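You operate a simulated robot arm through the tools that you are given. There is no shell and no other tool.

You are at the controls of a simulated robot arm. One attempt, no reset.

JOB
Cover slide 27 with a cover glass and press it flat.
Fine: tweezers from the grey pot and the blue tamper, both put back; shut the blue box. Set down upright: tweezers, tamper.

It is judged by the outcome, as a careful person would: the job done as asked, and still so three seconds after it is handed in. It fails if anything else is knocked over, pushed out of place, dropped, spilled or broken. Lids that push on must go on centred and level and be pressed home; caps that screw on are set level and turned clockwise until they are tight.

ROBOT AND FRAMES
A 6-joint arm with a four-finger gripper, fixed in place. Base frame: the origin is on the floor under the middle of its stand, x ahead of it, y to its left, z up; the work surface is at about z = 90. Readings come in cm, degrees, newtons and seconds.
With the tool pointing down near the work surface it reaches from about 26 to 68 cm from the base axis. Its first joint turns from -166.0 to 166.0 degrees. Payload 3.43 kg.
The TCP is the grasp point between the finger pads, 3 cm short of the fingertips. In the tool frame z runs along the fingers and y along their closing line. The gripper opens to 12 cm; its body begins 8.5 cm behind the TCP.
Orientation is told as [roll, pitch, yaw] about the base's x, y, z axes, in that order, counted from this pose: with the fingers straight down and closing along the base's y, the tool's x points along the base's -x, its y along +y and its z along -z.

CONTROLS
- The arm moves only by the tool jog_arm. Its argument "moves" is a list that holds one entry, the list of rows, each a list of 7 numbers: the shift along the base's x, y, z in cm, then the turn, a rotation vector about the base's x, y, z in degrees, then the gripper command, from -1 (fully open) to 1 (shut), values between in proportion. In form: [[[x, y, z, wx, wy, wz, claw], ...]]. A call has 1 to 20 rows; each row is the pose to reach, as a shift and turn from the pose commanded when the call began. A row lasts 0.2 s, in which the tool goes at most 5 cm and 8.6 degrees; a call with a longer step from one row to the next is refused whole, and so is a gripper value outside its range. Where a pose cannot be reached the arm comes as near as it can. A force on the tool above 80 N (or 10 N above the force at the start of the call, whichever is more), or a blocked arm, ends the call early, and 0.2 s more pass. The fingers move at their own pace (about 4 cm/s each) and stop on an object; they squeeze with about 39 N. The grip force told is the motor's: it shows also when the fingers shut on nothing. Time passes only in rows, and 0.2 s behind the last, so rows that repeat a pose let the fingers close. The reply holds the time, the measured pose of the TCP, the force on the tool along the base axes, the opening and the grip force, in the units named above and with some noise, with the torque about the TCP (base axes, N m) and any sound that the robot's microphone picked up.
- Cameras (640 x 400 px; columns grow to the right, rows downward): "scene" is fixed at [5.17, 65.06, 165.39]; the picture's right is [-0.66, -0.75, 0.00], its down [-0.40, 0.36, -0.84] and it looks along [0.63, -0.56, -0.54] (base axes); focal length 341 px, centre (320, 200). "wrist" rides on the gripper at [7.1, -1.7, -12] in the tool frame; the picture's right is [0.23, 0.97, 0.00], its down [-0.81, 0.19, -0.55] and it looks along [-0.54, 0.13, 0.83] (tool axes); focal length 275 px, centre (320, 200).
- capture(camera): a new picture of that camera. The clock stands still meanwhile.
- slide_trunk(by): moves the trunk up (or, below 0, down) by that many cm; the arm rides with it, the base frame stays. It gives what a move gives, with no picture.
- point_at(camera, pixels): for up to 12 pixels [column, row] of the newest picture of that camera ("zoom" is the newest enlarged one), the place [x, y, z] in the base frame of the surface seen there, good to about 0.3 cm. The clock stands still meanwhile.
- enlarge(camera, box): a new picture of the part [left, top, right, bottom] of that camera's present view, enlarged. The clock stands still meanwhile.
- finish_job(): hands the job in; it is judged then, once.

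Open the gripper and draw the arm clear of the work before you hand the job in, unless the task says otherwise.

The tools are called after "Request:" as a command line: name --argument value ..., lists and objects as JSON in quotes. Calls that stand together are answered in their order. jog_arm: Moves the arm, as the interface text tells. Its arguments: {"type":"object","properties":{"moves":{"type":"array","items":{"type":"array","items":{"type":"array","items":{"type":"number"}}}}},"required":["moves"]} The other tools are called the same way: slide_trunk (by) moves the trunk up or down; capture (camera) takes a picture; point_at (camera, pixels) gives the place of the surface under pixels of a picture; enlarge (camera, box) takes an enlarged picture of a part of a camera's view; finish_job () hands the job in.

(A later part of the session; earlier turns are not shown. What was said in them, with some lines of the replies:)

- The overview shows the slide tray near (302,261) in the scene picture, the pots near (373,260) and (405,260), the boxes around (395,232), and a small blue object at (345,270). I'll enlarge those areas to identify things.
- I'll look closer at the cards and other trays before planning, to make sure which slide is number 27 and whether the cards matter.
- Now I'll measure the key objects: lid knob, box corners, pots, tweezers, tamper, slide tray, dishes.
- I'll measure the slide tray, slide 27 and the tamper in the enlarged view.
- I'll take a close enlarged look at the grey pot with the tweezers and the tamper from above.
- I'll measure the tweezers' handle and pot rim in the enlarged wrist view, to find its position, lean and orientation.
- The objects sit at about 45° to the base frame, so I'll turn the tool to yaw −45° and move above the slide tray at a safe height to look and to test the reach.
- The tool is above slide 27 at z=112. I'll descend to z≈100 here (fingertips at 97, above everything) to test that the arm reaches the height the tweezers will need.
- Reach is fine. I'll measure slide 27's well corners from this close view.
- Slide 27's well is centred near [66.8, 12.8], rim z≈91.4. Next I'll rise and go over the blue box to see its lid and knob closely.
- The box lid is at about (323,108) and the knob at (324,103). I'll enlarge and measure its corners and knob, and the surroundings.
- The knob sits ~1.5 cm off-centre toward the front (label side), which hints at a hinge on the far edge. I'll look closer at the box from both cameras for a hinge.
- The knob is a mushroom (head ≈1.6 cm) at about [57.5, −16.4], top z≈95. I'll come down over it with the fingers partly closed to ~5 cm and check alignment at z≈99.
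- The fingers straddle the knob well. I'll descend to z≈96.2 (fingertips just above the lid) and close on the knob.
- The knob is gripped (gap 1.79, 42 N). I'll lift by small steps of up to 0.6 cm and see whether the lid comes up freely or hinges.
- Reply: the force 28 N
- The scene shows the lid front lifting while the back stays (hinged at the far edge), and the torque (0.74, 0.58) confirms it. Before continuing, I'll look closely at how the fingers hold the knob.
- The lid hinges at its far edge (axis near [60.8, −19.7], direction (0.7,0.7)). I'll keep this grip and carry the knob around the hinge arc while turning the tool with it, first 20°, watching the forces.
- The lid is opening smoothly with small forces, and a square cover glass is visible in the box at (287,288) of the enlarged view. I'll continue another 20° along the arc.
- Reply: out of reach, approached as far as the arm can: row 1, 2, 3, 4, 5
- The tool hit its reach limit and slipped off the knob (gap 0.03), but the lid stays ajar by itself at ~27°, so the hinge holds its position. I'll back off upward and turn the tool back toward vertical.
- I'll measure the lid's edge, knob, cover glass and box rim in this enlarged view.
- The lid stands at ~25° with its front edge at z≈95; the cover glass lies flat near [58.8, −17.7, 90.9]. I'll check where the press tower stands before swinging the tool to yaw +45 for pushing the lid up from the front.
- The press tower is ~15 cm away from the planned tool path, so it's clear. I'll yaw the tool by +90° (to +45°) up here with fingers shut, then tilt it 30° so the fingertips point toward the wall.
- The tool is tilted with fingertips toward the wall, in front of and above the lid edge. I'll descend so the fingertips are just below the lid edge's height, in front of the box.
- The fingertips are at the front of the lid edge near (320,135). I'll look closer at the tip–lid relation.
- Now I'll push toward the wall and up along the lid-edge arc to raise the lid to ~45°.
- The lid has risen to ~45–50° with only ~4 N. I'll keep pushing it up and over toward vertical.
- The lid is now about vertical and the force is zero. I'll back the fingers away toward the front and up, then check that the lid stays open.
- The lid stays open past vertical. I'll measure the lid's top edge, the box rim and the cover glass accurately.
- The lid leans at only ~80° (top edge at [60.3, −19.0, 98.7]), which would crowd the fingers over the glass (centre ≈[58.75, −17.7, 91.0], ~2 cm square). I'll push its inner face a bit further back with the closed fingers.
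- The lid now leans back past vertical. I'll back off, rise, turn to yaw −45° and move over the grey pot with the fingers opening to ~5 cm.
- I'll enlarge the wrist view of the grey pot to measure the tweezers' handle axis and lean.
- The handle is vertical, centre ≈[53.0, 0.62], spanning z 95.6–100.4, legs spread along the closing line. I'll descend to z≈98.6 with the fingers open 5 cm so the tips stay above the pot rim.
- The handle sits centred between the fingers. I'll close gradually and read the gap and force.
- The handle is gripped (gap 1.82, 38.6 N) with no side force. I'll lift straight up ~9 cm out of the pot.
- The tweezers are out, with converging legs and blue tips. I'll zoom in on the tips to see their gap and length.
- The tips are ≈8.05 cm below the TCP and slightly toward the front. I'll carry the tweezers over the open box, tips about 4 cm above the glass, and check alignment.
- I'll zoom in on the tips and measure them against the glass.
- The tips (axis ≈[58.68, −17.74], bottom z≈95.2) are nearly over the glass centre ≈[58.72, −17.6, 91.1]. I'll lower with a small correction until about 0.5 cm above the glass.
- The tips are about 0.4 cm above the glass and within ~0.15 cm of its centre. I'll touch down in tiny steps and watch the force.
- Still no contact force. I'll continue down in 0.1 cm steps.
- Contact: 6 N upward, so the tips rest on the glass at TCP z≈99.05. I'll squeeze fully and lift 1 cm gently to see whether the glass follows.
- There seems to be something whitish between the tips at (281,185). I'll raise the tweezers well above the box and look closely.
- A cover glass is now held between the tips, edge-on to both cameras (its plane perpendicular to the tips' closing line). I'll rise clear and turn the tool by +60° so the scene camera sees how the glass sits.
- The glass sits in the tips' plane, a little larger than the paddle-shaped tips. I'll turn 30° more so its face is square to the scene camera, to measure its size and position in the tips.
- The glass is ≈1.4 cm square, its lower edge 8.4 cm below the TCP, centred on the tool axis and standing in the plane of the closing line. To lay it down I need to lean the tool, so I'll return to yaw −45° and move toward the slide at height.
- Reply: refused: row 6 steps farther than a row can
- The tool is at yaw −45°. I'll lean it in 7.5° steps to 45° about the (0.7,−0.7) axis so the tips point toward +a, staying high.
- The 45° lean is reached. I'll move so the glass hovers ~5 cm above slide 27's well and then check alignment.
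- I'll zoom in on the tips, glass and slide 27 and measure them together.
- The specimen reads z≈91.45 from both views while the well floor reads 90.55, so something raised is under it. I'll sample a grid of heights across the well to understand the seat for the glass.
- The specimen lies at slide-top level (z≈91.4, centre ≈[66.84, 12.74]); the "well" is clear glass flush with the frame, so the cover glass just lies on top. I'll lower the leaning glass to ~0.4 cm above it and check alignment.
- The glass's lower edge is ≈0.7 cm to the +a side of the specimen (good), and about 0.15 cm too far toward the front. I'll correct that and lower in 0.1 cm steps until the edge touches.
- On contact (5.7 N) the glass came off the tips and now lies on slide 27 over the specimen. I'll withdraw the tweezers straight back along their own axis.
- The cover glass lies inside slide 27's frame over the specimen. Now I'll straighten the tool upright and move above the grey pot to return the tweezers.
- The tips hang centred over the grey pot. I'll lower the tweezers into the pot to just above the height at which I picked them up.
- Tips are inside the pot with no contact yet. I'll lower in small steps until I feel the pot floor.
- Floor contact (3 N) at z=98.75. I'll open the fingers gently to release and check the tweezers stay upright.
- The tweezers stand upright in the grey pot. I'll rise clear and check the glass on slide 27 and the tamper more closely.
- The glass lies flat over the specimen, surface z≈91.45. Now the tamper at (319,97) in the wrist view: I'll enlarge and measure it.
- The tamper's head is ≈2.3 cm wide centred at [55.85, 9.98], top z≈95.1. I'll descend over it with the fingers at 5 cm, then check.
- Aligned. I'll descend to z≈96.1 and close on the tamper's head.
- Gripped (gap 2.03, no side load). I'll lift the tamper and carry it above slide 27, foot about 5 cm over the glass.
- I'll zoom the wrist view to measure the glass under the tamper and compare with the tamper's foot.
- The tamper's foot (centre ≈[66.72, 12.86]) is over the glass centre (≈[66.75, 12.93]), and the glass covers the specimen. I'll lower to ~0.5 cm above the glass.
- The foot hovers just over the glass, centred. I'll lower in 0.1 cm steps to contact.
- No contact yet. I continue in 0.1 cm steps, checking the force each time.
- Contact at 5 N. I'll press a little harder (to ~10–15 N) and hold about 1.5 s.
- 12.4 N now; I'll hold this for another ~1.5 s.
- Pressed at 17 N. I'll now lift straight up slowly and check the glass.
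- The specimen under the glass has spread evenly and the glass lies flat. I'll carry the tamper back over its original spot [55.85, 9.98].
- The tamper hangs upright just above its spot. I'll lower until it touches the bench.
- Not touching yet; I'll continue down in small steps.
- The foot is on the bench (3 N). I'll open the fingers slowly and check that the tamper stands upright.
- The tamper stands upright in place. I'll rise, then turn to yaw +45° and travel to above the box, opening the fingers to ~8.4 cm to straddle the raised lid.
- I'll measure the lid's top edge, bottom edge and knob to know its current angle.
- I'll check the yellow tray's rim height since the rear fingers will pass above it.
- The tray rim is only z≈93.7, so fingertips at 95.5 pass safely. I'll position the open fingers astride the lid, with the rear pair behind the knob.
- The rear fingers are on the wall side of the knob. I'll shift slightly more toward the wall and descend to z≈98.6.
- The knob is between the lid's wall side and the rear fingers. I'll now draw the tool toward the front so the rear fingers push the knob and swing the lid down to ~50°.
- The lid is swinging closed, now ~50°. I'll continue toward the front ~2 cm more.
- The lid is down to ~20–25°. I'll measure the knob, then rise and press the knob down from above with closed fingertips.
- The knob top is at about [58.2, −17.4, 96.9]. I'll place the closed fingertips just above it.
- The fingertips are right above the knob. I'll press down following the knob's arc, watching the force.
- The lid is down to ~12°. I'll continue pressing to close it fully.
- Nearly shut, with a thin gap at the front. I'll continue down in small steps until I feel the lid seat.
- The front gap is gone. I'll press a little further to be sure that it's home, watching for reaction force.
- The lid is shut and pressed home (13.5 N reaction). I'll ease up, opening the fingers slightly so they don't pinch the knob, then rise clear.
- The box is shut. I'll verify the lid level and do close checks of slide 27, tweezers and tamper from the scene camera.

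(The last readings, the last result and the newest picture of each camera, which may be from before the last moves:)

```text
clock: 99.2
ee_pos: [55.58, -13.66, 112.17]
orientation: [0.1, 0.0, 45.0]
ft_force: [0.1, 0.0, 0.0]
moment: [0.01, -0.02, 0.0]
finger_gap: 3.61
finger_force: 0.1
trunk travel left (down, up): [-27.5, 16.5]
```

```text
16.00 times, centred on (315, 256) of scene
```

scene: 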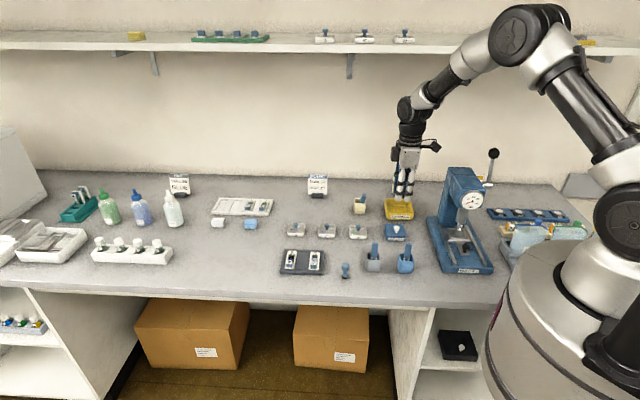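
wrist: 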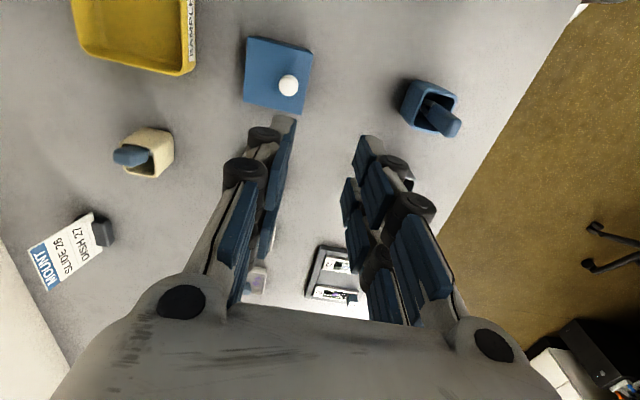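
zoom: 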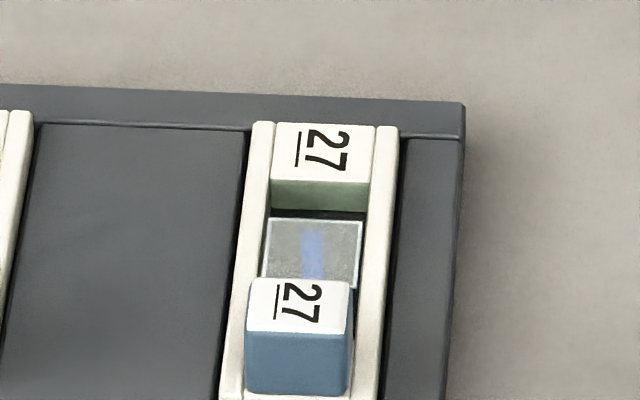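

Lid level (corners z≈92.3–92.5), cover glass flat on slide 27, tweezers upright in the grey pot, tamper upright in place. I'll open the gripper and draw the arm up and clear.

Request:
jog_arm --moves '[[[0, 0, 4, 0, 0, 0, 0.0], [-1, 2, 8, 0, 0, 0, -0.5], [-3, 5, 12, 0, 0, 0, -1], [-5, 8, 14, 0, 0, 0, -1], [-7, 11, 15, 0, 0, 0, -1], [-7, 11, 15, 0, 0, 0, -1], [-7, 11, 15, 0, 0, 0, -1]]]'

Request:
capture --camera "scene"

Request:
capture --camera "wrist"

Request:
enlarge --camera "scene" --box '[270, 200, 430, 290]'

```text
refused: row 3 steps farther than a row can; nothing moved
```

```text
taken
```

scene: 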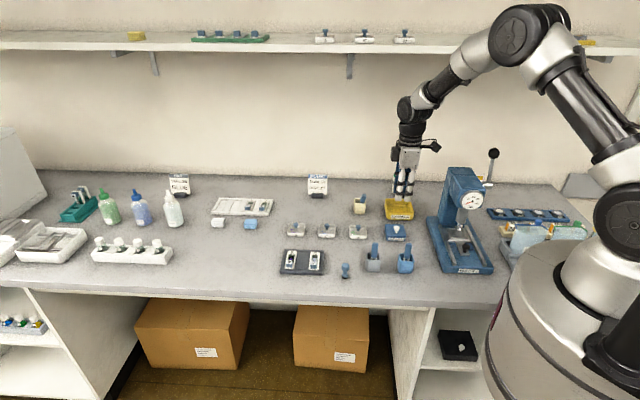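

```text
taken
```

wrist: 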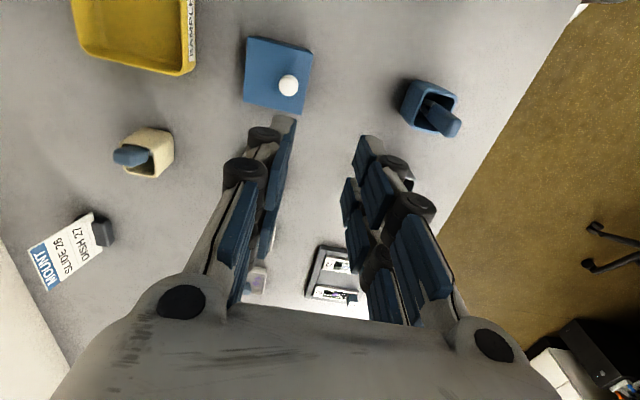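

```text
4.00 times, centred on (350, 245) of scene
```

zoom: 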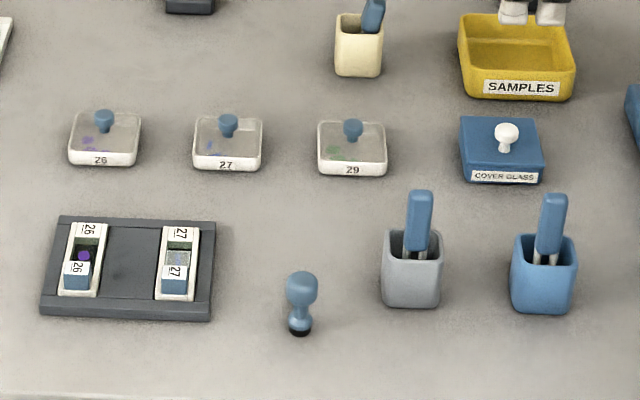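

The move was refused for one too-long step, so I'll repeat it with shorter steps: up, open, and away.

Request:
jog_arm --moves '[[[0, 0, 3, 0, 0, 0, 0.0], [0, 0, 6, 0, 0, 0, -0.5], [-1, 2, 9, 0, 0, 0, -1], [-2.5, 4.5, 11, 0, 0, 0, -1], [-4, 7.5, 12, 0, 0, 0, -1], [-5, 10.5, 12, 0, 0, 0, -1], [-5, 12, 12, 0, 0, 0, -1], [-5, 12, 12, 0, 0, 0, -1]]]'

Request:
capture --camera "scene"

Request:
enlarge --camera "scene" --box '[270, 200, 430, 290]'

```text
clock: 101.0
ee_pos: [50.41, -1.39, 124.29]
orientation: [-0.1, 0.0, 45.0]
ft_force: [-0.3, -0.6, 0.1]
moment: [0.0, 0.01, -0.02]
finger_gap: 12.0
finger_force: 0.0
trunk travel left (down, up): [-27.5, 16.5]
```

```text
taken
```

scene: 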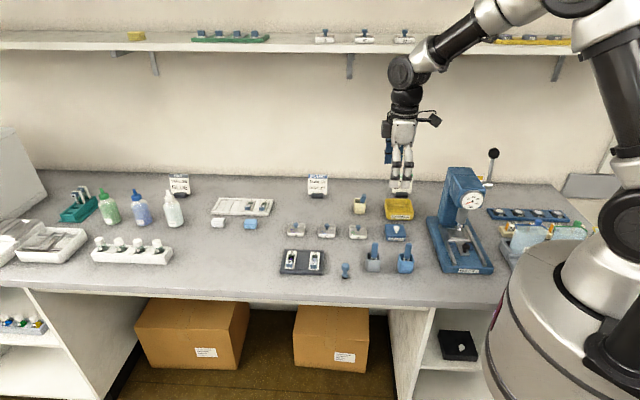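

```text
4.00 times, centred on (350, 245) of scene
```

zoom: 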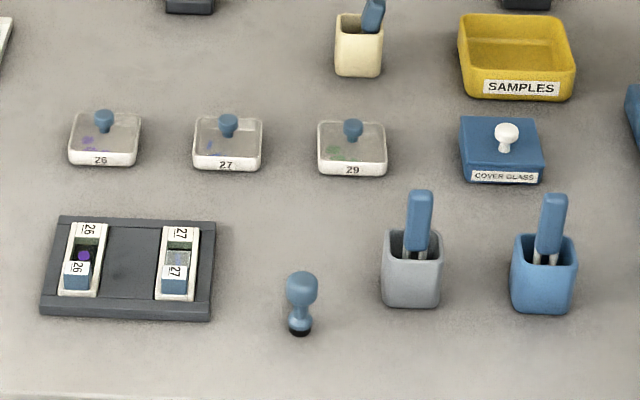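

Everything matches the starting layout: box shut, the tweezers upright in the grey pot, tamper upright in its place, cover glass flat on slide 27, and the arm clear with the gripper open. I'll hand the job in.

Request:
finish_job

```text
The job is handed in.
```

Slide 27 now has a cover glass lying flat over the specimen, pressed down with the tamper at up to 17 N. I have handed the job in.

- **Tweezers:** back in the grey pot, standing upright.
- **Tamper:** back on its original spot, standing upright.
- **Blue box:** shut, with the lid level and pressed home.
- **Everything else:** the final pictures show nothing knocked over or moved from where it started.

While opening the box, the arm hit its reach limit and slipped off the lid knob. The lid stayed ajar and I finished opening it by pushing it up with the fingertips; the pictures showed no damage.
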